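You operate a simulated robot arm through the tools that you are given. There is no shell and no other tool.

You are at the controls of a simulated robot arm. One attempt, no reset.

## Task
Set the controls near the bench right of the vise. At the end: the vise lever is set to open; the yellow-tag shock's compression clicker is turned to 5 clicks out; the orange-tag shock's compression clicker is turned to 2 clicks out; the vise knob is turned to open; whatever was shut is shut again. Leave all else as you found it, and nothing knocked over. The vise lever goes anticlockwise seen from above, to its stop.

It is judged by the outcome, as a careful person would: the job done as asked, and still so three seconds after it is handed in. It fails if anything else is knocked over, pushed out of place, dropped, spilled or broken.

## Robot
A 7-joint arm with a three-finger gripper, fixed in place. Base frame: the origin is at the foot of the arm, x ahead of it, y to its left, z up; the work surface is at about z = 930. Lengths are in mm, angles in rad, forces in N, time in s.
Its first joint turns from -2.897 to 2.897 rad. Payload 2.69 kg.
The tool frame sits at the grasp point between the pads (the TCP): z along the fingers, y along the line on which they close. The tips reach 30 mm beyond it. Largest opening 128 mm; the body of the gripper starts 117 mm behind the TCP.
Orientation is that of the tool frame in the base frame, as [roll, pitch, yaw] about the fixed x, y, z axes, in that order (R = Rz(yaw) Ry(pitch) Rx(roll)). With the fingers straight down and closing along the base's y, the tool's x points along the base's -x, its y along +y and its z along -z.

## Interface
- The arm moves only by the tool move_arm. Its argument "commands" is a list of rows, each an object (a shift or turn left out is 0, a gripper value left out holds the last) with "slide": the shift along the base's x, y, z in units of 20 mm (1.0 is 20 mm), a list of three; "turn": the turn, a rotation vector about the base's x, y, z in units of 4 degrees (1.0 is 4 degrees), a list of three; "jaw": the opening, from 0 (shut) to 1 (fully open). In form: [{"slide": [tx, ty, tz], "turn": [wx, wy, wz], "jaw": jaw}, ...]. A call has 1 to 20 rows; each row shifts and turns the commanded pose from where the row before left it. A call with a number of a shift or a turn outside -1 to 1 is refused whole. A row lasts 0.2 s, in which the tool goes at most 50 mm and 0.15 rad; a call with a longer step from one row to the next is refused whole, and so is a gripper value outside its range. A pose out of reach is approached as far as the arm can. The call stops where the force on the tool passes 40 N (or 10 N more than at its start, if that is more) or the arm is blocked; 0.2 s more then pass. Each finger halts on what it meets, pressing with about 45 N; the grip force reading is that of the motor and also rises with nothing between the fingers. The clock runs only during rows and for 0.2 s after the last one: add rows that do not move to give the fingers time. It gives the time, the measured TCP pose, the force on the tool (base axes), the opening and the grip force at its end, in the units of the frame above (readings bear some noise), with the torque about the TCP (base axes, N m) and any sound that the robot's microphone picked up, and new pictures: "show" is both (left out), scene, wrist or none.
- Cameras (640 x 400 px; columns grow to the right, rows downward): "scene" is fixed at [49.5, 498.3, 2000.2]; the picture's right is [-0.75, -0.66, 0.00], its down [-0.26, 0.30, -0.92] and it looks along [0.60, -0.69, -0.40] (base axes); focal length 311 px, centre (320, 200). "wrist" rides on the gripper at [58, 54, -131] in the tool frame; the picture's right is [-0.68, 0.74, 0.00], its down [-0.62, -0.57, -0.55] and it looks along [-0.40, -0.37, 0.84] (tool axes); focal length 234 px, centre (320, 200). There is no depth. A picture from a camera that has moved, and an enlarged one, comes with that camera's place and axes in the base frame and with its lens.
- move_column(by): slides the trunk up (or, below 0, down) by that many mm; the arm rides with it, the base frame stays. It gives what a move gives, with no picture.
- inspect(camera, box): a new picture of the part [left, top, right, bottom] of that camera's present view, enlarged. The clock stands still meanwhile.
- sign_off(): hands the job in; it is judged then, once.

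Places have to be worked out from the pictures, the camera data and where the tool is seen. Open the gripper and draw the arm clear of the work before you hand the job in, unless the task says otherwise.

The tools are called after "Emit:" as a command line: name --argument value ..., lists and objects as JSON in quotes. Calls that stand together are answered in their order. move_arm: Moves the arm, as the interface text tells. Its arguments: {"type":"object","properties":{"commands":{"type":"array"},"show":{"type":"string","enum":["both","scene","wrist","none"]}},"required":["commands"]} The other tools are called the same way: move_column (by) slides the trunk up or down; inspect (camera, box) takes an enlarged picture of a part of a camera's view; sign_off () hands the job in.

At the start:

```text
time_s: 0.0
position: [481.2, -38.8, 1922.6]
orientation: [3.139, 0.001, -3.142]
ft_force: [0.0, -0.4, -0.3]
wrist_torque: [0.01, -0.01, -0.03]
width: 128.0
grip_force: 0.1
trunk travel left (down, up): [-350.0, 0.0]
```

scene: 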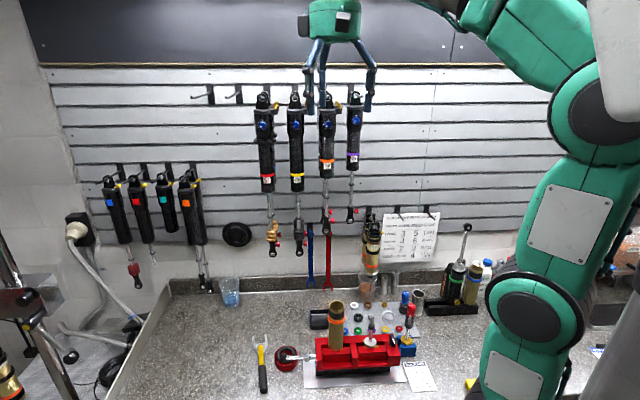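
wrist: 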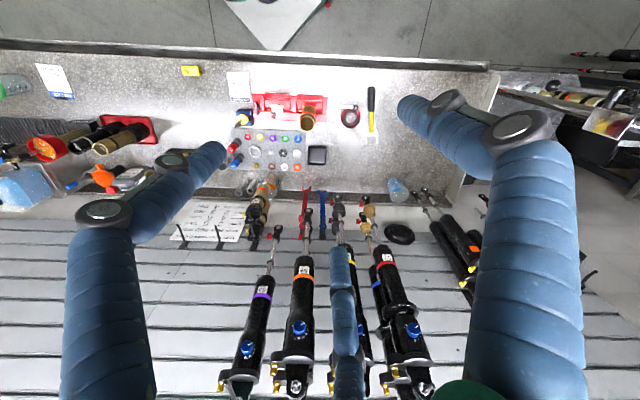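

I start by looking closely at the shocks on the wall, the vise and the bench before moving anything.

Emit:
inspect --camera "scene" --box '[230, 80, 390, 180]'

Emit:
inspect --camera "scene" --box '[240, 290, 440, 400]'

Emit:
inspect --camera "scene" --box '[340, 190, 500, 290]'

Emit:
inspect --camera "wrist" --box '[200, 220, 440, 400]'

Emit:
inspect --camera "wrist" --box '[210, 60, 400, 180]'

```text
4.00 times, centred on (310, 130) of scene
camera zoom: at [49.5, 498.3, 2000.2], right [-0.75, -0.66, 0.0], down [-0.26, 0.3, -0.92], along [0.6, -0.69, -0.4], focal length 1242 px, centre (360, 480)
```

zoom: 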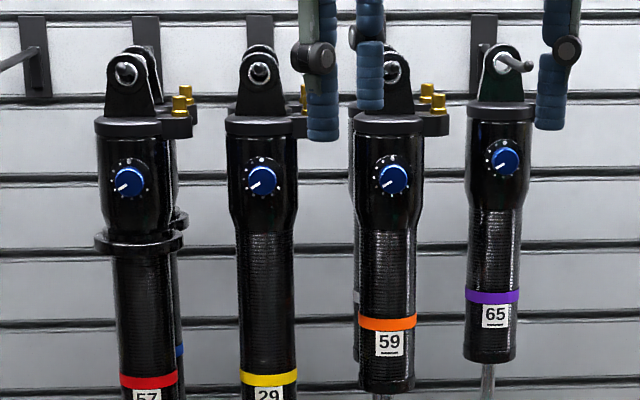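

```text
3.20 times, centred on (340, 345) of scene
camera zoom: at [49.5, 498.3, 2000.2], right [-0.75, -0.66, 0.0], down [-0.26, 0.3, -0.92], along [0.6, -0.69, -0.4], focal length 994 px, centre (256, -264)
```

zoom: 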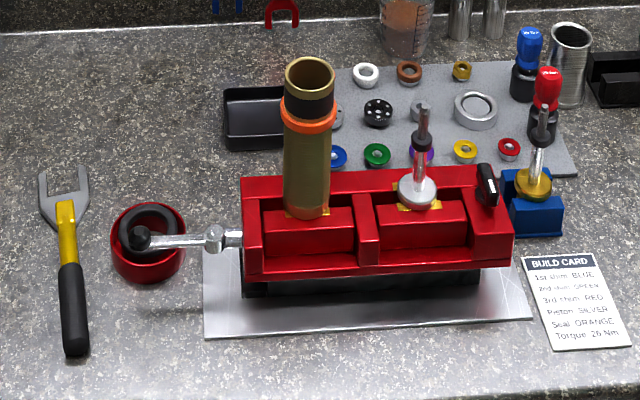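

```text
4.00 times, centred on (420, 240) of scene
camera zoom: at [49.5, 498.3, 2000.2], right [-0.75, -0.66, 0.0], down [-0.26, 0.3, -0.92], along [0.6, -0.69, -0.4], focal length 1242 px, centre (-80, 40)
```

zoom: 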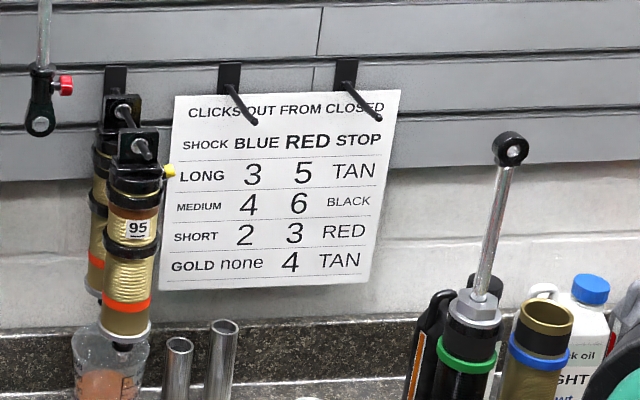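

```text
2.22 times, centred on (320, 310) of wrist
camera zoom: at [423.5, 15.0, 2053.5], right [0.68, 0.74, 0.0], down [0.62, -0.57, 0.55], along [0.4, -0.37, -0.84], focal length 520 px, centre (320, -44)
```

zoom: 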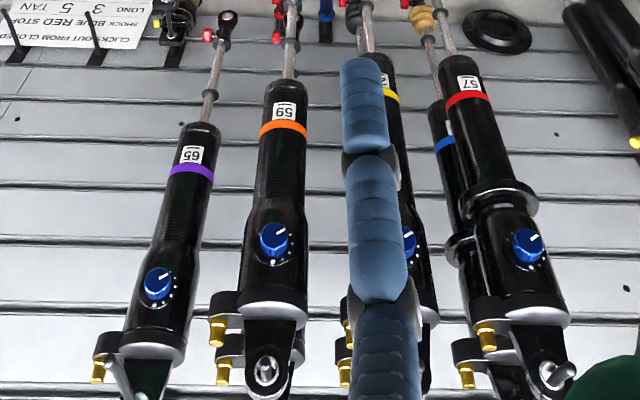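

```text
3.33 times, centred on (305, 120) of wrist
camera zoom: at [423.5, 15.0, 2053.5], right [0.68, 0.74, 0.0], down [0.62, -0.57, 0.55], along [0.4, -0.37, -0.84], focal length 781 px, centre (370, 467)
```

zoom: 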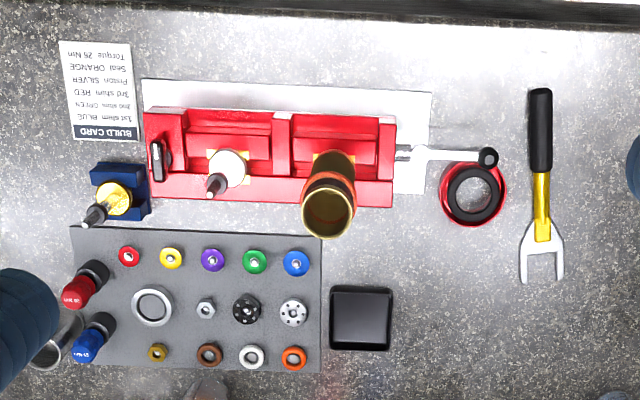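

The blue compression knobs and the vise are visible; I zoom in tighter on the dials, the lever and the vise knob to read the markings.

Emit:
inspect --camera "scene" --box '[280, 112, 312, 132]'

Emit:
inspect --camera "scene" --box '[312, 112, 344, 132]'

Emit:
inspect --camera "scene" --box '[270, 340, 334, 380]'

Emit:
inspect --camera "scene" --box '[368, 330, 432, 370]'

Emit:
inspect --camera "wrist" --box '[240, 80, 304, 120]'

Emit:
inspect --camera "wrist" --box '[280, 310, 328, 340]'

Emit:
inspect --camera "wrist" --box '[316, 80, 380, 120]'

```text
16.00 times, centred on (296, 122) of scene
camera zoom: at [49.5, 498.3, 2000.2], right [-0.75, -0.66, 0.0], down [-0.26, 0.3, -0.92], along [0.6, -0.69, -0.4], focal length 4969 px, centre (704, 1448)
```

zoom: 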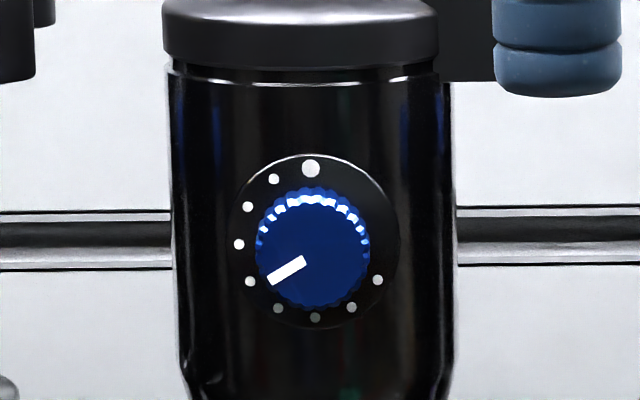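

```text
16.00 times, centred on (328, 122) of scene
camera zoom: at [49.5, 498.3, 2000.2], right [-0.75, -0.66, 0.0], down [-0.26, 0.3, -0.92], along [0.6, -0.69, -0.4], focal length 4969 px, centre (192, 1448)
```

zoom: 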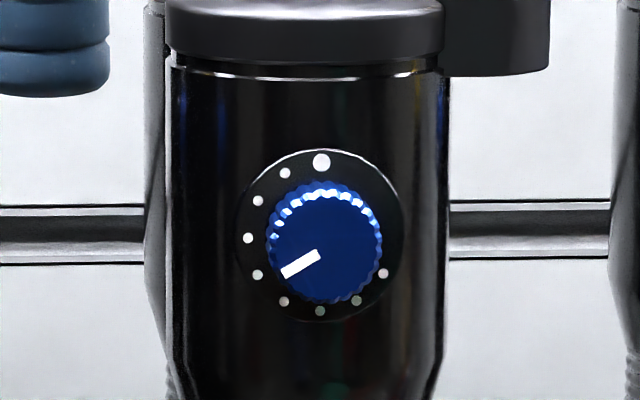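

```text
10.00 times, centred on (302, 360) of scene
camera zoom: at [49.5, 498.3, 2000.2], right [-0.75, -0.66, 0.0], down [-0.26, 0.3, -0.92], along [0.6, -0.69, -0.4], focal length 3106 px, centre (500, -1400)
```

zoom: 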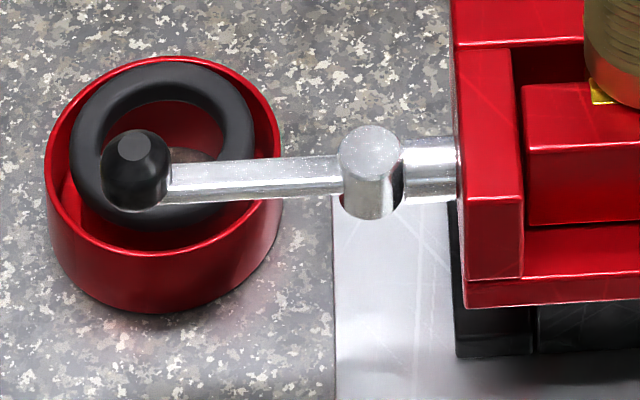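

```text
10.00 times, centred on (400, 350) of scene
camera zoom: at [49.5, 498.3, 2000.2], right [-0.75, -0.66, 0.0], down [-0.26, 0.3, -0.92], along [0.6, -0.69, -0.4], focal length 3106 px, centre (-480, -1300)
```

zoom: 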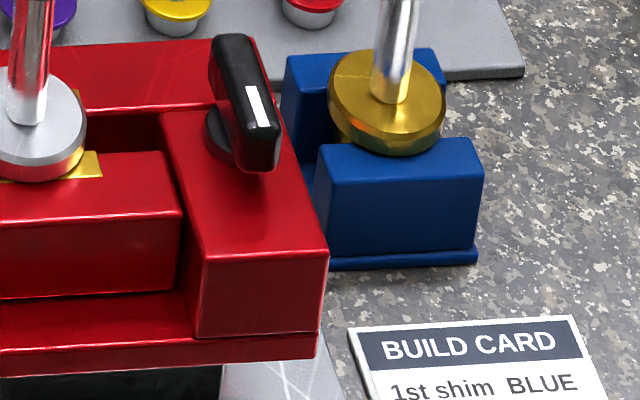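

```text
10.00 times, centred on (272, 100) of wrist
camera zoom: at [423.5, 15.0, 2053.5], right [0.68, 0.74, 0.0], down [0.62, -0.57, 0.55], along [0.4, -0.37, -0.84], focal length 2342 px, centre (800, 1200)
```

zoom: 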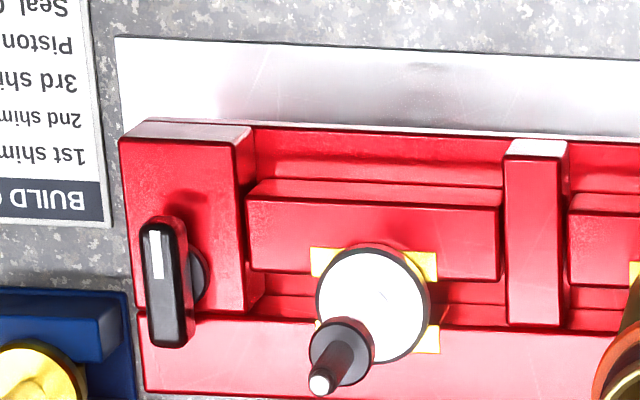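

```text
13.33 times, centred on (304, 325) of wrist
camera zoom: at [423.5, 15.0, 2053.5], right [0.68, 0.74, 0.0], down [0.62, -0.57, 0.55], along [0.4, -0.37, -0.84], focal length 3122 px, centre (533, -1467)
```

zoom: 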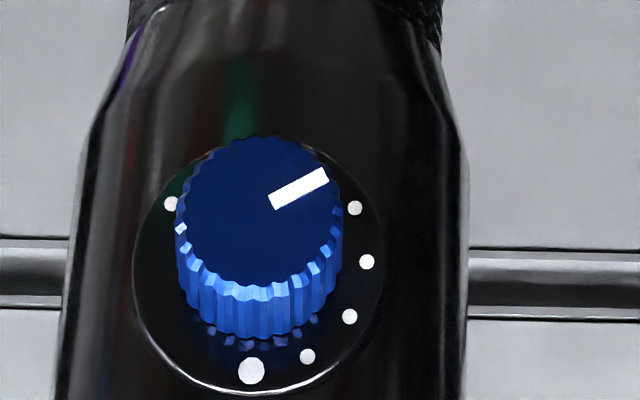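

```text
10.00 times, centred on (348, 100) of wrist
camera zoom: at [423.5, 15.0, 2053.5], right [0.68, 0.74, 0.0], down [0.62, -0.57, 0.55], along [0.4, -0.37, -0.84], focal length 2342 px, centre (40, 1200)
```

zoom: 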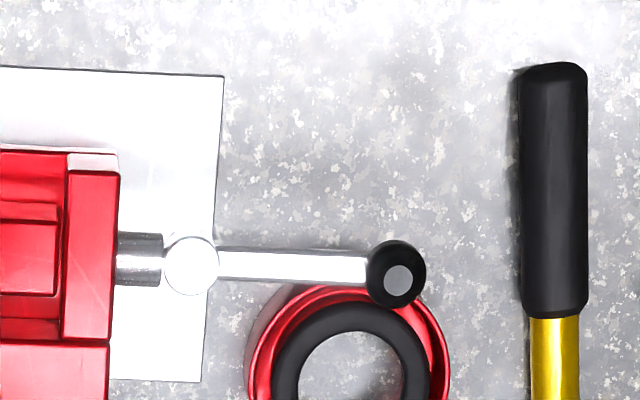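

The dials run anticlockwise from a large dot at top (closed), 30° per click: both the yellow (29) and orange (59) shocks read 4 clicks out now, with the knobs at roughly (740,-340,1800) for orange. I'll tip the tool toward horizontal facing the wall, in two halves, while staying well clear.

Emit:
move_arm --commands '[{"slide": [0.4, -0.4, -0.2], "turn": [-1, -1, 0]}, {"slide": [0.4, -0.4, -0.2], "turn": [-1, -1, 0]}, {"slide": [0.4, -0.4, -0.2], "turn": [-1, -1, 0]}, {"slide": [0.4, -0.4, -0.2], "turn": [-1, -1, 0]}, {"slide": [0.4, -0.4, -0.2], "turn": [-1, -1, 0]}, {"slide": [0.4, -0.4, -0.2], "turn": [-1, -1, 0]}, {"slide": [0.4, -0.4, -0.2], "turn": [-1, -1, 0]}, {"slide": [0.4, -0.4, -0.2], "turn": [-1, -1, 0]}]'

```text
time_s: 1.8
position: [544.9, -102.3, 1892.0]
orientation: [-2.52, 0.526, -2.968]
ft_force: [-0.2, 1.0, 0.6]
wrist_torque: [0.0, -0.01, 0.03]
width: 128.2
grip_force: 0.1
trunk travel left (down, up): [-350.0, 0.0]
camera wrist: at [437.7, 0.1, 1926.4], right [0.68, 0.73, -0.03], down [0.16, -0.11, 0.98], along [0.71, -0.68, -0.2], focal length 234 px, centre (320, 200)
```

scene: 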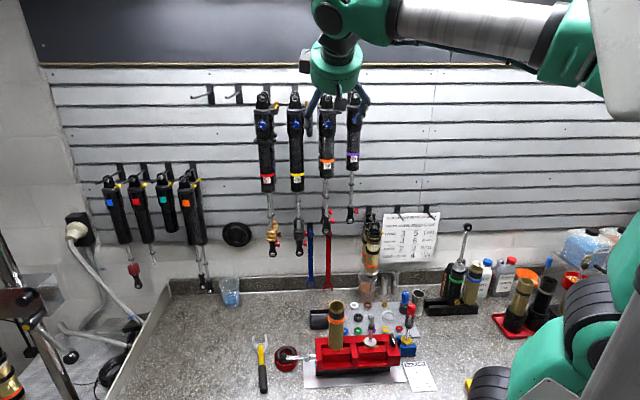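
wrist: 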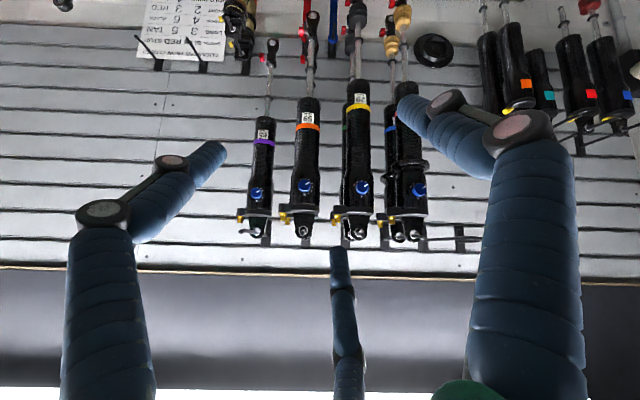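

The tool is swinging up fine, but the hand shows three prongs in the picture, so I'd like to see how they actually close before trusting them near anything. I close the gripper here in free air and look.

Emit:
move_arm --commands '[{"jaw": 0.5}, {"jaw": 0.2}, {"jaw": 0.2}, {"jaw": 0.2}]'

```text
time_s: 2.8
position: [546.0, -101.0, 1891.5]
orientation: [-2.523, 0.525, -2.968]
ft_force: [-0.8, 0.1, 1.1]
wrist_torque: [-0.03, -0.03, 0.05]
width: 25.7
grip_force: 0.1
trunk travel left (down, up): [-350.0, 0.0]
camera wrist: at [438.2, 0.0, 1926.4], right [0.69, 0.73, -0.03], down [0.17, -0.12, 0.98], along [0.71, -0.68, -0.2], focal length 234 px, centre (320, 200)
```

scene: 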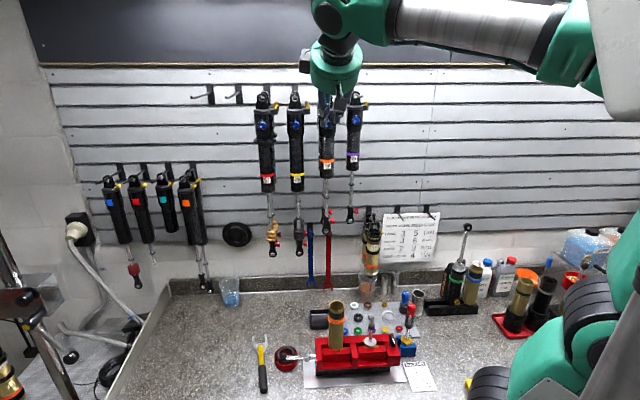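
wrist: 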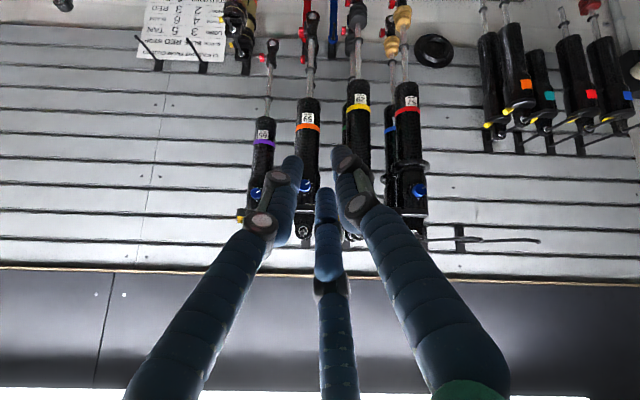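

The hand closes three prongs centrally on the tool axis, which suits a round knob. I finish tipping to horizontal and drop to knob height, stopping well short of the shocks.

Emit:
move_arm --commands '[{"slide": [0.5, -0.5, -0.55], "turn": [-0.99, -0.99, 0], "jaw": 0.45}, {"slide": [0.5, -0.5, -0.55], "turn": [-0.99, -0.99, 0]}, {"slide": [0.5, -0.5, -0.55], "turn": [-0.99, -0.99, 0]}, {"slide": [0.5, -0.5, -0.55], "turn": [-0.99, -0.99, 0]}, {"slide": [0.5, -0.5, -0.55], "turn": [-0.99, -0.99, 0]}, {"slide": [0.5, -0.5, -0.55], "turn": [-0.99, -0.99, 0]}, {"slide": [0.5, -0.5, -0.55], "turn": [-0.99, -0.99, 0]}, {"slide": [0.5, -0.5, -0.55], "turn": [-0.99, -0.99, 0]}, {}]'

```text
time_s: 4.8
position: [625.0, -182.8, 1802.9]
orientation: [-1.566, 0.786, -2.353]
ft_force: [-0.4, 0.6, 0.5]
wrist_torque: [-0.01, 0.0, 0.02]
width: 57.7
grip_force: 0.0
trunk travel left (down, up): [-350.0, 0.0]
camera wrist: at [531.0, -92.9, 1723.2], right [0.71, 0.71, -0.04], down [-0.36, 0.41, 0.83], along [0.61, -0.57, 0.55], focal length 234 px, centre (320, 200)
```

scene: 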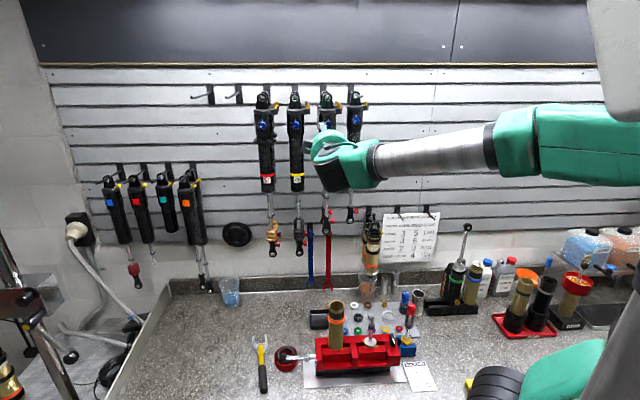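
wrist: 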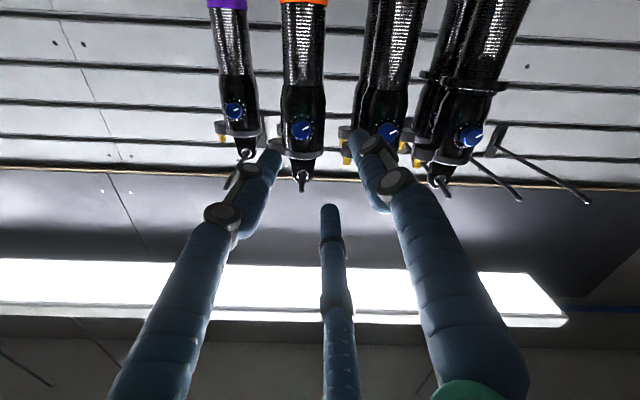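

The tool is now level and square to the wall at about 45°, with the orange knob about 165 mm ahead and 22 mm to the side. I zoom in on both knobs from here to refine their positions and check the dials.

Emit:
inspect --camera "wrist" --box '[270, 90, 334, 130]'

Emit:
inspect --camera "wrist" --box '[282, 112, 322, 137]'

Emit:
inspect --camera "wrist" --box '[200, 80, 500, 220]'

```text
10.00 times, centred on (302, 110) of wrist
camera zoom: at [531.0, -92.9, 1723.2], right [0.71, 0.71, -0.04], down [-0.36, 0.41, 0.83], along [0.61, -0.57, 0.55], focal length 2342 px, centre (500, 1100)
```

zoom: 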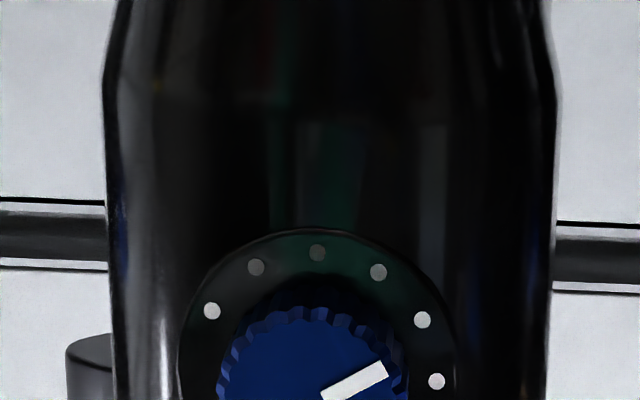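

```text
16.00 times, centred on (302, 124) of wrist
camera zoom: at [531.0, -92.9, 1723.2], right [0.71, 0.71, -0.04], down [-0.36, 0.41, 0.83], along [0.61, -0.57, 0.55], focal length 3747 px, centre (608, 1408)
```

zoom: 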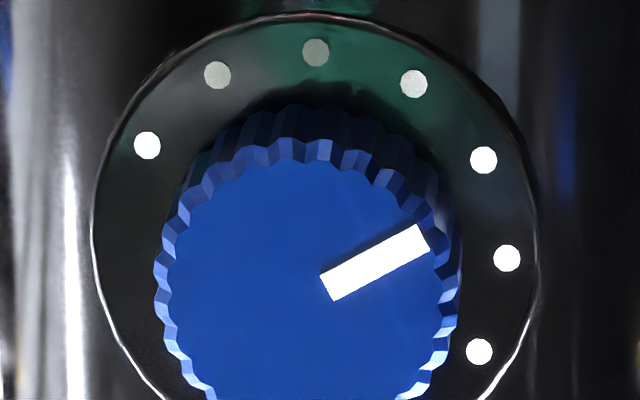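

```text
2.13 times, centred on (350, 150) of wrist
camera zoom: at [531.0, -92.9, 1723.2], right [0.71, 0.71, -0.04], down [-0.36, 0.41, 0.83], along [0.61, -0.57, 0.55], focal length 500 px, centre (256, 307)
```

zoom: 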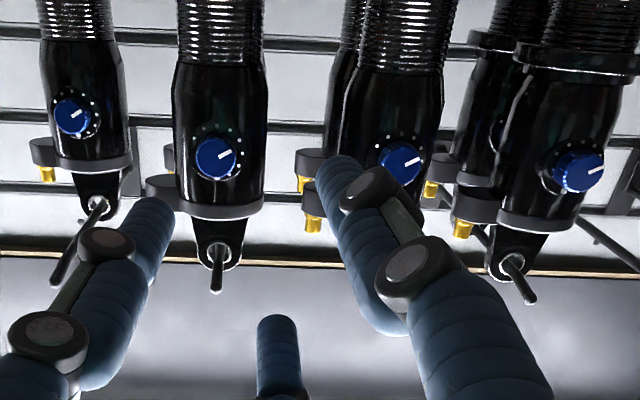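

Orange knob face centre works out at about (725,-316,1812), 15 mm deep and 25 mm across, reading 4. I centre the tool axis on it and advance 100 mm, leaving a gap to recheck alignment.

Emit:
move_arm --commands '[{"slide": [-0.83, -0.83, 0.43]}, {"slide": [0.7, -0.7, 0]}, {"slide": [0.7, -0.7, 0]}, {"slide": [0.7, -0.7, 0]}, {"slide": [0.7, -0.7, 0]}, {"slide": [0.7, -0.7, 0]}, {}]'

Emit:
inspect --camera "wrist" --box '[240, 90, 400, 190]'

```text
time_s: 6.4
position: [679.3, -268.1, 1812.1]
orientation: [-1.571, 0.787, -2.358]
ft_force: [0.0, 0.4, -0.8]
wrist_torque: [-0.03, -0.01, 0.0]
width: 57.7
grip_force: 0.1
trunk travel left (down, up): [-350.0, 0.0]
camera wrist: at [585.1, -178.9, 1731.5], right [0.71, 0.71, -0.04], down [-0.36, 0.41, 0.83], along [0.61, -0.57, 0.55], focal length 234 px, centre (320, 200)
```

scene: 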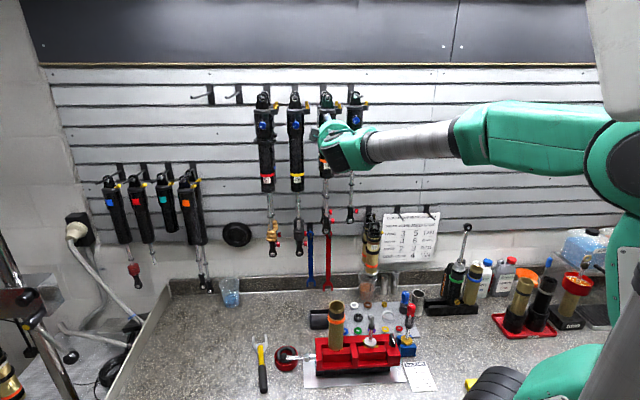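
wrist: 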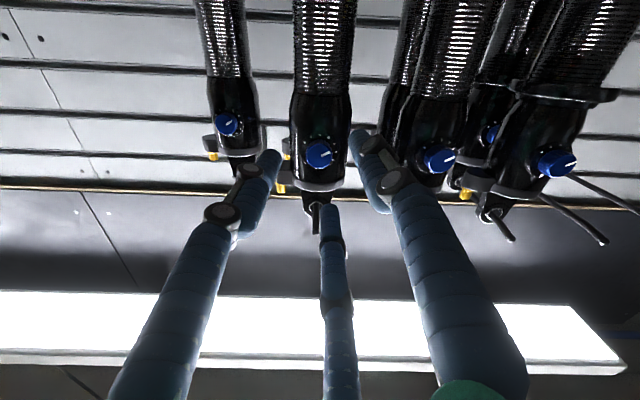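

```text
4.00 times, centred on (320, 140) of wrist
camera zoom: at [585.1, -178.9, 1731.5], right [0.71, 0.71, -0.04], down [-0.36, 0.41, 0.83], along [0.61, -0.57, 0.55], focal length 937 px, centre (320, 440)
```

zoom: 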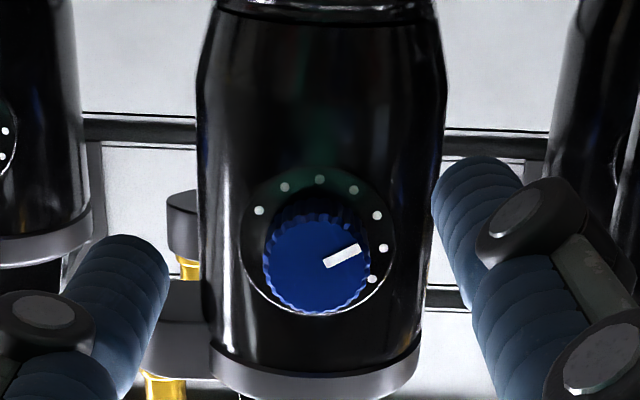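

Knob face is centred on the tool axis within ~2 mm, about 61–66 mm ahead of the TCP. I advance 40 mm so the tips sit around the knob's sides, short of the dial plate.

Emit:
move_arm --commands '[{"slide": [0.5, -0.5, 0.03]}, {"slide": [0.5, -0.5, 0.03]}, {"slide": [0.42, -0.42, 0]}, {}]' --show "wrist"

Emit:
inspect --camera "wrist" --box '[240, 110, 400, 210]'

```text
time_s: 7.4
position: [708.3, -297.2, 1812.5]
orientation: [-1.57, 0.786, -2.354]
ft_force: [-0.6, 0.2, -0.8]
wrist_torque: [0.01, 0.0, 0.0]
width: 57.8
grip_force: 0.0
trunk travel left (down, up): [-350.0, 0.0]
camera wrist: at [613.1, -207.4, 1733.2], right [0.71, 0.71, -0.04], down [-0.36, 0.41, 0.83], along [0.61, -0.57, 0.55], focal length 234 px, centre (320, 200)
```

wrist: 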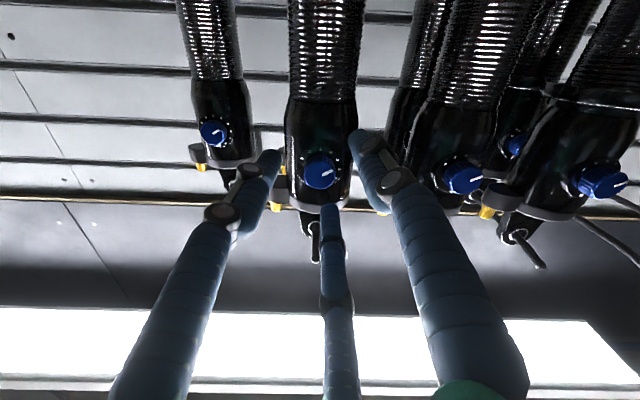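

```text
4.00 times, centred on (320, 160) of wrist
camera zoom: at [613.1, -207.4, 1733.2], right [0.71, 0.71, -0.04], down [-0.36, 0.41, 0.83], along [0.61, -0.57, 0.55], focal length 937 px, centre (320, 360)
```

zoom: 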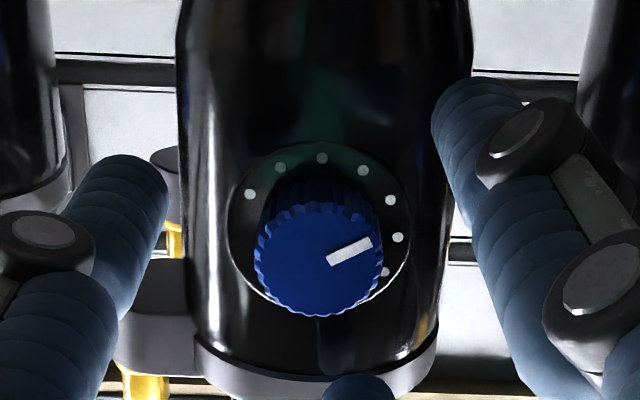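

Knob face is now about 26 mm ahead of the TCP and centred; tips overlap it by only ~4 mm. I go 6 mm deeper and close gently on it.

Emit:
move_arm --commands '[{"slide": [0.22, -0.22, 0]}, {"jaw": 0.3}, {"jaw": 0.24}, {"jaw": 0.2}, {"jaw": 0.17}, {"jaw": 0.15}, {}]' --show "wrist"

Emit:
inspect --camera "wrist" --box '[240, 110, 400, 210]'

```text
time_s: 9.0
position: [711.3, -301.2, 1813.0]
orientation: [-1.569, 0.784, -2.355]
ft_force: [-0.3, 0.5, 0.8]
wrist_torque: [-0.05, -0.04, 0.0]
width: 23.0
grip_force: 45.0
trunk travel left (down, up): [-350.0, 0.0]
camera wrist: at [617.0, -211.7, 1733.4], right [0.71, 0.71, -0.04], down [-0.36, 0.41, 0.83], along [0.61, -0.57, 0.55], focal length 234 px, centre (320, 200)
```

wrist: 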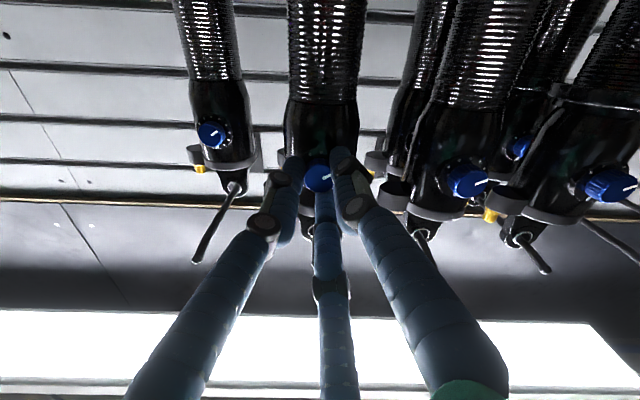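

```text
4.00 times, centred on (320, 160) of wrist
camera zoom: at [617.0, -211.7, 1733.4], right [0.71, 0.71, -0.04], down [-0.36, 0.41, 0.83], along [0.61, -0.57, 0.55], focal length 937 px, centre (320, 360)
```

zoom: 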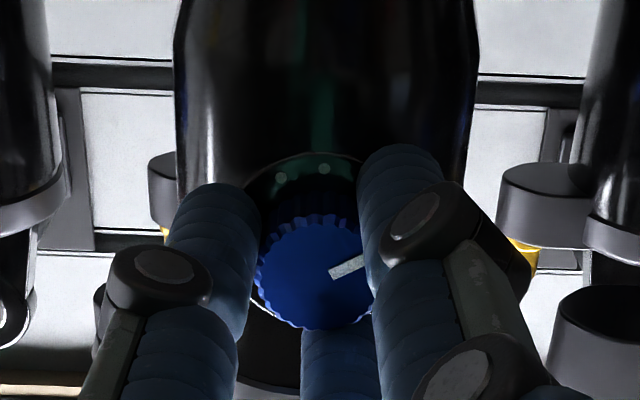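

Gripped at 23 mm with 45 N and no side load. I turn clockwise (about +n into the wall) 15° first to confirm the direction and listen for the click.

Emit:
move_arm --commands '[{"turn": [0.663, -0.663, 0]}, {"turn": [0.663, -0.663, 0]}, {"turn": [0.663, -0.663, 0]}, {"turn": [0.663, -0.663, 0]}, {}]' --show "wrist"

Emit:
inspect --camera "wrist" --box '[240, 110, 400, 210]'

```text
time_s: 10.2
position: [713.2, -300.3, 1813.2]
orientation: [-1.568, 1.049, -2.354]
ft_force: [0.6, 0.8, 1.8]
wrist_torque: [-0.11, -0.09, 0.01]
width: 23.2
grip_force: 45.1
trunk travel left (down, up): [-350.0, 0.0]
camera wrist: at [631.7, -197.1, 1735.2], right [0.69, 0.69, 0.22], down [-0.52, 0.26, 0.82], along [0.51, -0.68, 0.54], focal length 234 px, centre (320, 200)
```

wrist: 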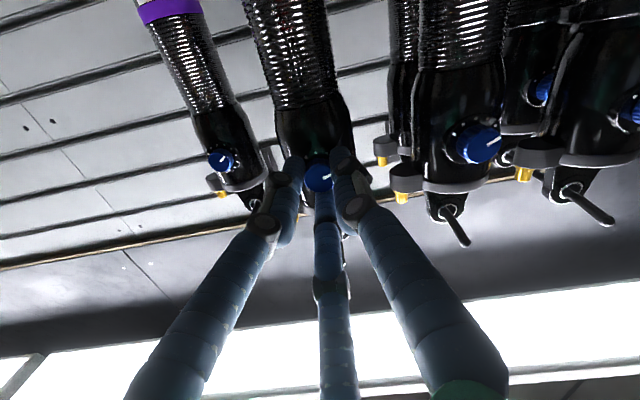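

```text
4.00 times, centred on (320, 160) of wrist
camera zoom: at [631.7, -197.1, 1735.2], right [0.69, 0.69, 0.22], down [-0.52, 0.26, 0.82], along [0.51, -0.68, 0.54], focal length 937 px, centre (320, 360)
```

zoom: 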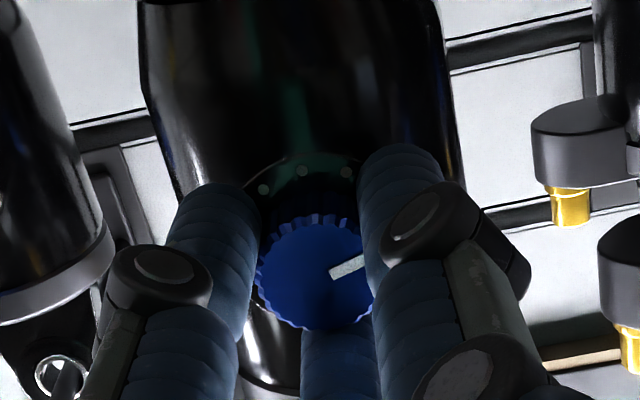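

The pointer stays fixed relative to the hand while the dial dots move, so the knob is following. I turn the remaining 45°.

Emit:
move_arm --commands '[{"turn": [0.663, -0.663, 0]}, {"turn": [0.663, -0.663, 0]}, {"turn": [0.663, -0.663, 0]}, {"turn": [0.663, -0.663, 0]}, {"turn": [0.663, -0.663, 0]}, {"turn": [0.663, -0.663, 0]}, {"turn": [0.663, -0.663, 0]}, {"turn": [0.663, -0.663, 0]}, {"turn": [0.663, -0.663, 0]}, {"turn": [0.663, -0.663, 0]}, {"turn": [0.663, -0.663, 0]}, {"turn": [0.663, -0.663, 0]}, {}, {}]' --show "both"

Emit:
inspect --camera "wrist" --box '[240, 110, 400, 210]'

```text
time_s: 13.2
position: [711.2, -301.2, 1813.8]
orientation: [1.567, 1.309, 0.783]
ft_force: [3.3, -1.9, 9.6]
wrist_torque: [-0.16, -0.14, 0.02]
width: 22.9
grip_force: 45.4
trunk travel left (down, up): [-350.0, 0.0]
camera wrist: at [666.6, -162.2, 1770.1], right [0.38, 0.38, 0.84], down [-0.89, -0.11, 0.45], along [0.26, -0.92, 0.3], focal length 234 px, centre (320, 200)
```

scene: 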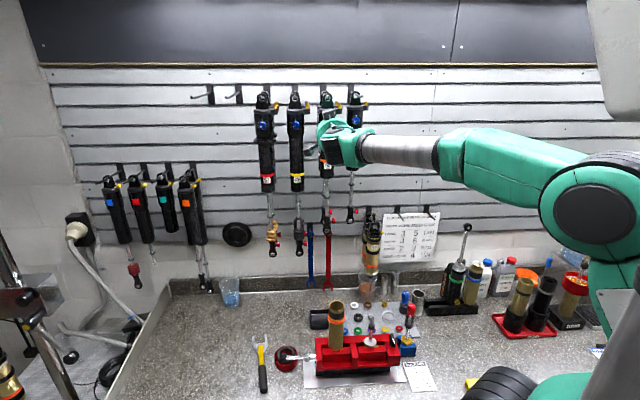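
wrist: 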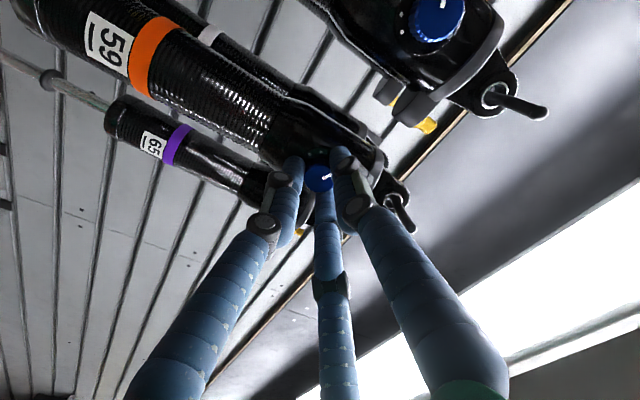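

```text
4.00 times, centred on (320, 160) of wrist
camera zoom: at [666.6, -162.2, 1770.1], right [0.38, 0.38, 0.84], down [-0.89, -0.11, 0.45], along [0.26, -0.92, 0.3], focal length 937 px, centre (320, 360)
```

zoom: 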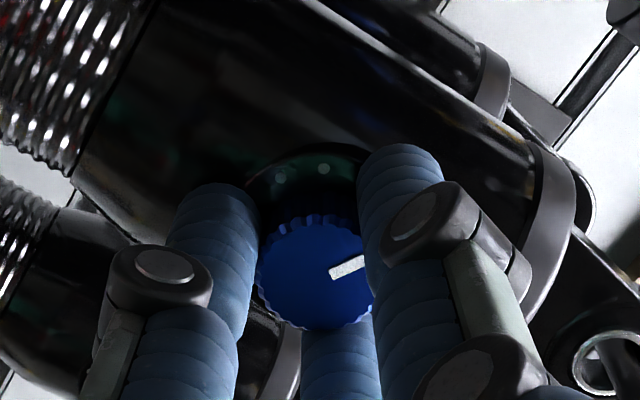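

Turned a full 60° by the pose reading. I open the fingers and back straight out about 60 mm to read the dial.

Emit:
move_arm --commands '[{"jaw": 0.3}, {"jaw": 0.45}, {"jaw": 0.45}, {"slide": [-0.7, 0.7, 0]}, {"slide": [-0.7, 0.7, 0]}, {"slide": [-0.7, 0.7, 0]}, {}]' --show "both"

Emit:
inspect --camera "wrist" --box '[256, 110, 384, 190]'

Emit:
inspect --camera "scene" --box '[260, 90, 380, 165]'

```text
time_s: 14.8
position: [671.1, -259.3, 1812.0]
orientation: [1.569, 1.311, 0.781]
ft_force: [-0.4, 0.3, -1.2]
wrist_torque: [0.01, -0.03, 0.0]
width: 57.7
grip_force: 0.1
trunk travel left (down, up): [-350.0, 0.0]
camera wrist: at [624.7, -119.5, 1768.8], right [0.38, 0.38, 0.84], down [-0.89, -0.11, 0.45], along [0.26, -0.92, 0.3], focal length 234 px, centre (320, 200)
```

scene: 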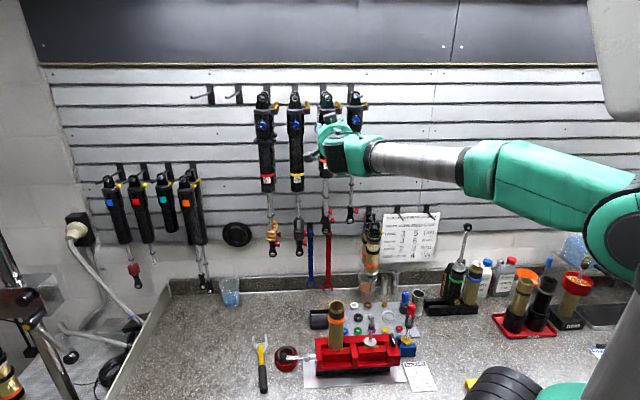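
wrist: 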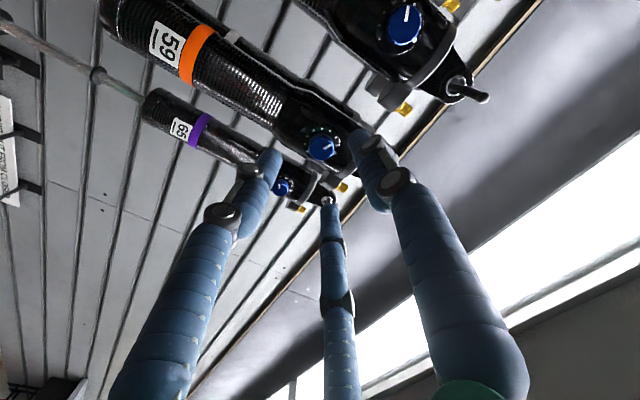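

```text
5.00 times, centred on (320, 150) of wrist
camera zoom: at [624.7, -119.5, 1768.8], right [0.38, 0.38, 0.84], down [-0.89, -0.11, 0.45], along [0.26, -0.92, 0.3], focal length 1171 px, centre (320, 450)
```

zoom: 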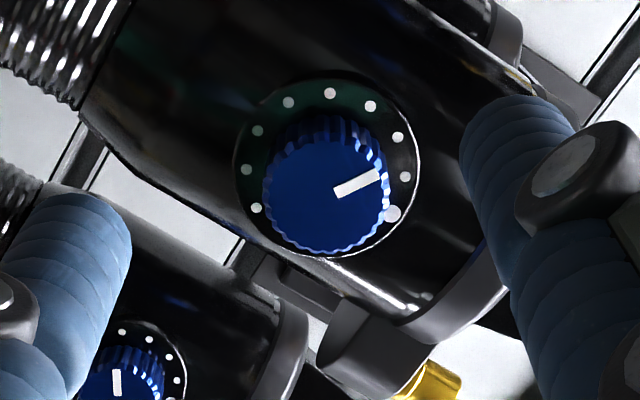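

```text
5.33 times, centred on (320, 128) of scene
camera zoom: at [49.5, 498.3, 2000.2], right [-0.75, -0.66, 0.0], down [-0.26, 0.3, -0.92], along [0.6, -0.69, -0.4], focal length 1656 px, centre (320, 587)
```

zoom: 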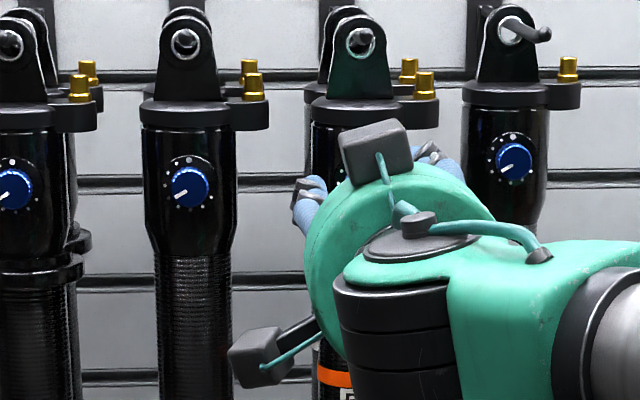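

The orange pointer now lines up with the second dot out from the large one (2 clicks). Next is the yellow knob, which I place at about (806,-241,1813); I shift sideways 108 mm along the wall at this stand-off and look.

Emit:
move_arm --commands '[{"slide": [0.96, 0.96, 0]}, {"slide": [0.96, 0.96, 0]}, {"slide": [0.96, 0.96, 0]}, {"slide": [0.96, 0.96, 0.03]}, {}, {}]' --show "both"

Emit:
inspect --camera "wrist" --box '[256, 110, 384, 190]'

Emit:
inspect --camera "scene" --box '[308, 109, 348, 134]'

```text
time_s: 16.2
position: [746.5, -183.3, 1813.3]
orientation: [1.569, 1.308, 0.783]
ft_force: [-0.1, -0.3, 0.4]
wrist_torque: [0.02, 0.01, 0.02]
width: 57.8
grip_force: 0.0
trunk travel left (down, up): [-350.0, 0.0]
camera wrist: at [701.9, -43.5, 1770.0], right [0.38, 0.38, 0.84], down [-0.89, -0.11, 0.45], along [0.26, -0.92, 0.29], focal length 234 px, centre (320, 200)
```

scene: 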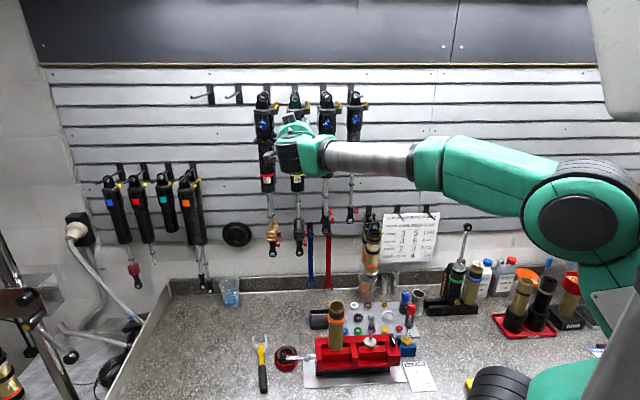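
wrist: 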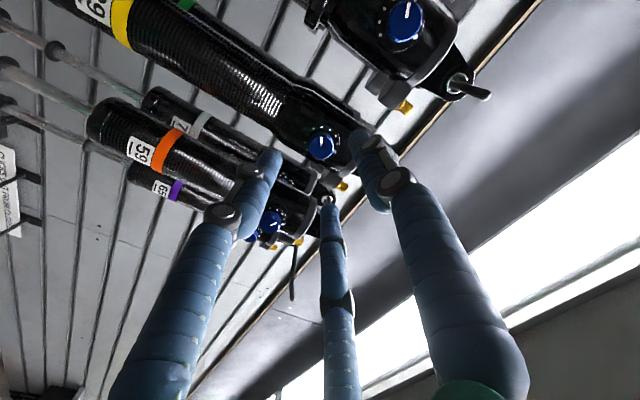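

```text
5.00 times, centred on (320, 150) of wrist
camera zoom: at [701.9, -43.5, 1770.0], right [0.38, 0.38, 0.84], down [-0.89, -0.11, 0.45], along [0.26, -0.92, 0.29], focal length 1171 px, centre (320, 450)
```

zoom: 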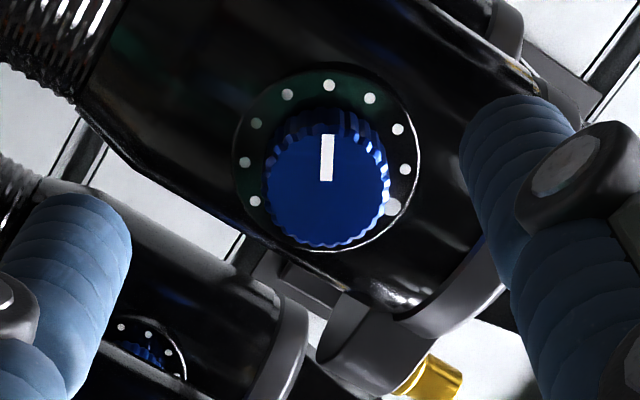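

```text
16.00 times, centred on (328, 122) of scene
camera zoom: at [49.5, 498.3, 2000.2], right [-0.75, -0.66, 0.0], down [-0.26, 0.3, -0.92], along [0.6, -0.69, -0.4], focal length 4969 px, centre (192, 1456)
```

zoom: 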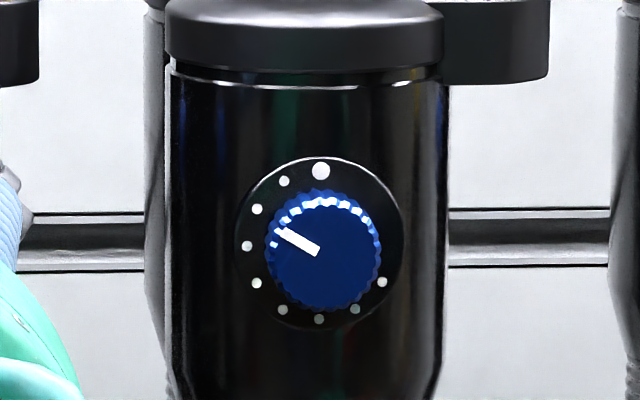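

The scene view confirms orange now points at dot 2. Yellow's knob is centred within ~1.5 mm and reads 4; I advance 59 mm to the same depth that worked for orange.

Emit:
move_arm --commands '[{"slide": [0.7, -0.7, 0.05]}, {"slide": [0.7, -0.7, 0]}, {"slide": [0.68, -0.68, 0]}, {}, {}]' --show "wrist"

Emit:
inspect --camera "wrist" --box '[240, 110, 400, 210]'

```text
time_s: 17.4
position: [787.0, -224.0, 1814.7]
orientation: [1.566, 1.309, 0.782]
ft_force: [0.1, 0.4, 0.0]
wrist_torque: [0.01, 0.04, 0.03]
width: 57.7
grip_force: 0.0
trunk travel left (down, up): [-350.0, 0.0]
camera wrist: at [743.1, -84.5, 1771.5], right [0.38, 0.38, 0.84], down [-0.89, -0.11, 0.45], along [0.26, -0.92, 0.3], focal length 234 px, centre (320, 200)
```

wrist: 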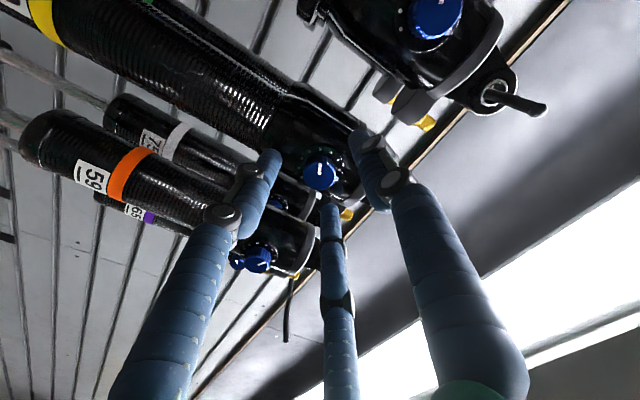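

```text
4.00 times, centred on (320, 160) of wrist
camera zoom: at [743.1, -84.5, 1771.5], right [0.38, 0.38, 0.84], down [-0.89, -0.11, 0.45], along [0.26, -0.92, 0.3], focal length 937 px, centre (320, 360)
```

zoom: 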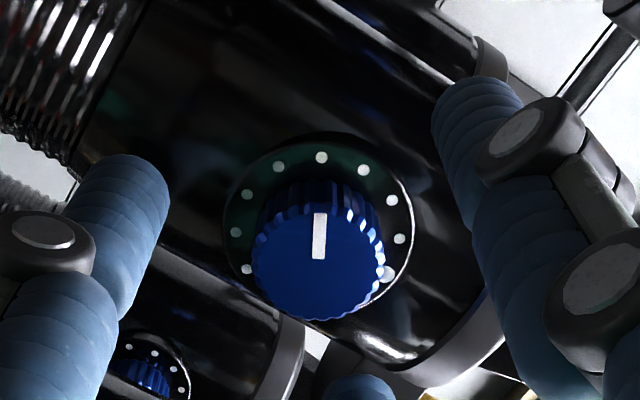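

Well centred, face about 24 mm ahead of the TCP. I go 4 mm deeper, close on the knob, and turn 30° anticlockwise (about −n).

Emit:
move_arm --commands '[{"slide": [0.15, -0.15, 0]}, {"jaw": 0.3}, {"jaw": 0.24}, {"jaw": 0.2}, {"jaw": 0.17}, {"jaw": 0.15}, {}]' --show "wrist"

Emit:
inspect --camera "wrist" --box '[240, 110, 400, 210]'

```text
time_s: 19.0
position: [791.7, -227.3, 1813.6]
orientation: [1.573, 1.31, 0.786]
ft_force: [-2.1, 2.3, 0.1]
wrist_torque: [0.13, 0.09, 0.04]
width: 23.4
grip_force: 45.0
trunk travel left (down, up): [-350.0, 0.0]
camera wrist: at [746.8, -87.6, 1770.2], right [0.38, 0.38, 0.84], down [-0.89, -0.11, 0.45], along [0.26, -0.92, 0.29], focal length 234 px, centre (320, 200)
```

wrist: 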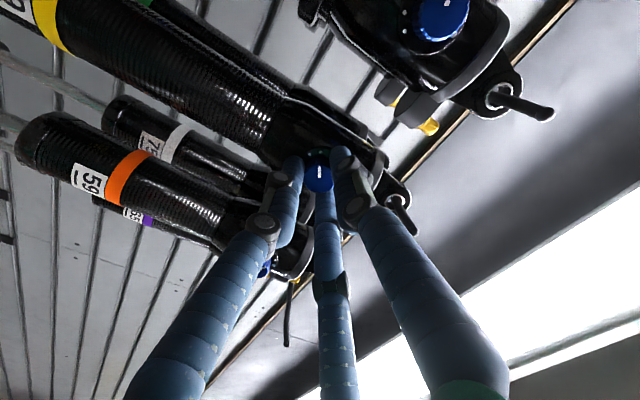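

```text
4.00 times, centred on (320, 160) of wrist
camera zoom: at [746.8, -87.6, 1770.2], right [0.38, 0.38, 0.84], down [-0.89, -0.11, 0.45], along [0.26, -0.92, 0.29], focal length 937 px, centre (320, 360)
```

zoom: 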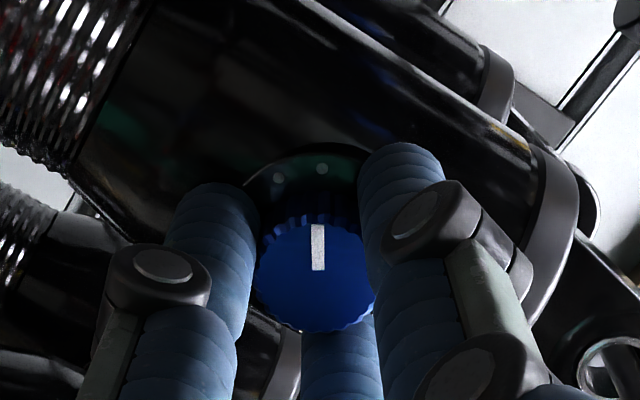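

Gripped (23.4 mm, 45 N). Turning 30° anticlockwise now, then I'll check the pointer before releasing.

Emit:
move_arm --commands '[{"turn": [-0.663, 0.663, 0]}, {"turn": [-0.663, 0.663, 0]}, {"turn": [-0.663, 0.663, 0]}, {"turn": [-0.663, 0.663, 0]}, {"turn": [-0.663, 0.663, 0]}, {"turn": [-0.663, 0.663, 0]}, {"turn": [-0.663, 0.663, 0]}, {"turn": [-0.663, 0.663, 0]}, {}, {}]' --show "wrist"

Emit:
inspect --camera "wrist" --box '[240, 110, 400, 210]'

```text
time_s: 21.2
position: [792.9, -226.4, 1813.5]
orientation: [-1.572, 1.307, -2.356]
ft_force: [0.5, 2.0, 1.4]
wrist_torque: [0.41, 0.37, 0.07]
width: 23.0
grip_force: 45.2
trunk travel left (down, up): [-350.0, 0.0]
camera wrist: at [726.3, -109.0, 1742.5], right [0.63, 0.63, 0.46], down [-0.66, 0.12, 0.74], along [0.41, -0.77, 0.49], focal length 234 px, centre (320, 200)
```

wrist: 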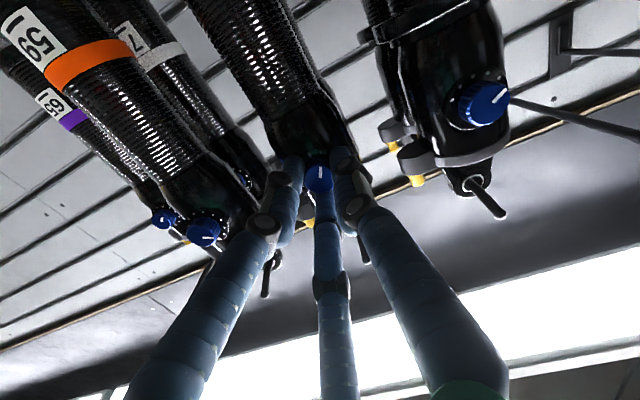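

```text
4.00 times, centred on (320, 160) of wrist
camera zoom: at [726.3, -109.0, 1742.5], right [0.63, 0.63, 0.46], down [-0.66, 0.12, 0.74], along [0.41, -0.77, 0.49], focal length 937 px, centre (320, 360)
```

zoom: 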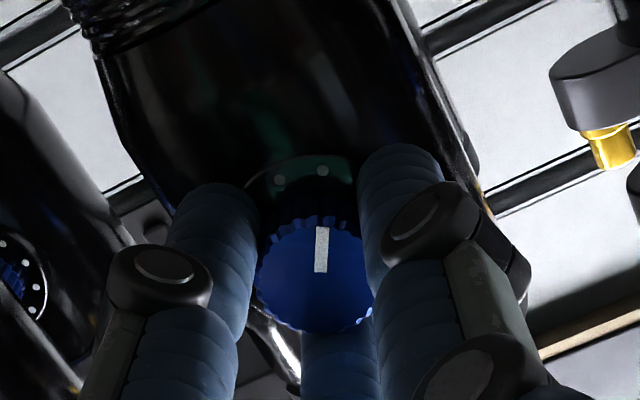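

The pointer lagged the hand by about 5°, so I add 5° more before releasing, then open and back out to read the dial.

Emit:
move_arm --commands '[{"turn": [-0.44, 0.44, 0]}, {"turn": [-0.44, 0.44, 0]}, {}, {"jaw": 0.3}, {"jaw": 0.45}, {"jaw": 0.45}, {"slide": [-0.7, 0.7, 0]}, {"slide": [-0.7, 0.7, 0]}, {"slide": [-0.7, 0.7, 0]}, {}]' --show "wrist"

Emit:
inspect --camera "wrist" --box '[256, 110, 384, 190]'

```text
time_s: 23.4
position: [748.2, -185.1, 1815.0]
orientation: [-1.568, 1.222, -2.355]
ft_force: [-0.4, 0.3, 0.8]
wrist_torque: [0.04, 0.06, 0.0]
width: 57.7
grip_force: 0.1
trunk travel left (down, up): [-350.0, 0.0]
camera wrist: at [677.8, -70.9, 1740.3], right [0.65, 0.65, 0.38], down [-0.62, 0.16, 0.77], along [0.44, -0.74, 0.51], focal length 234 px, centre (320, 200)
```

wrist: 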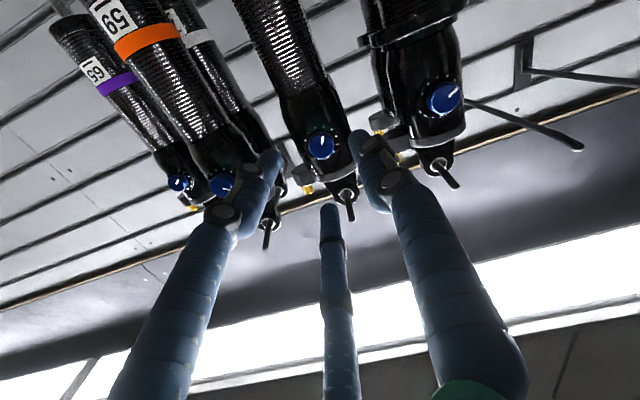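

```text
5.00 times, centred on (320, 150) of wrist
camera zoom: at [677.8, -70.9, 1740.3], right [0.65, 0.65, 0.38], down [-0.62, 0.16, 0.77], along [0.44, -0.74, 0.51], focal length 1171 px, centre (320, 450)
```

zoom: 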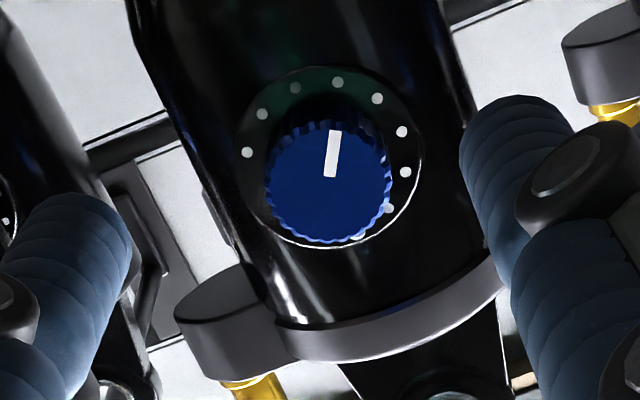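

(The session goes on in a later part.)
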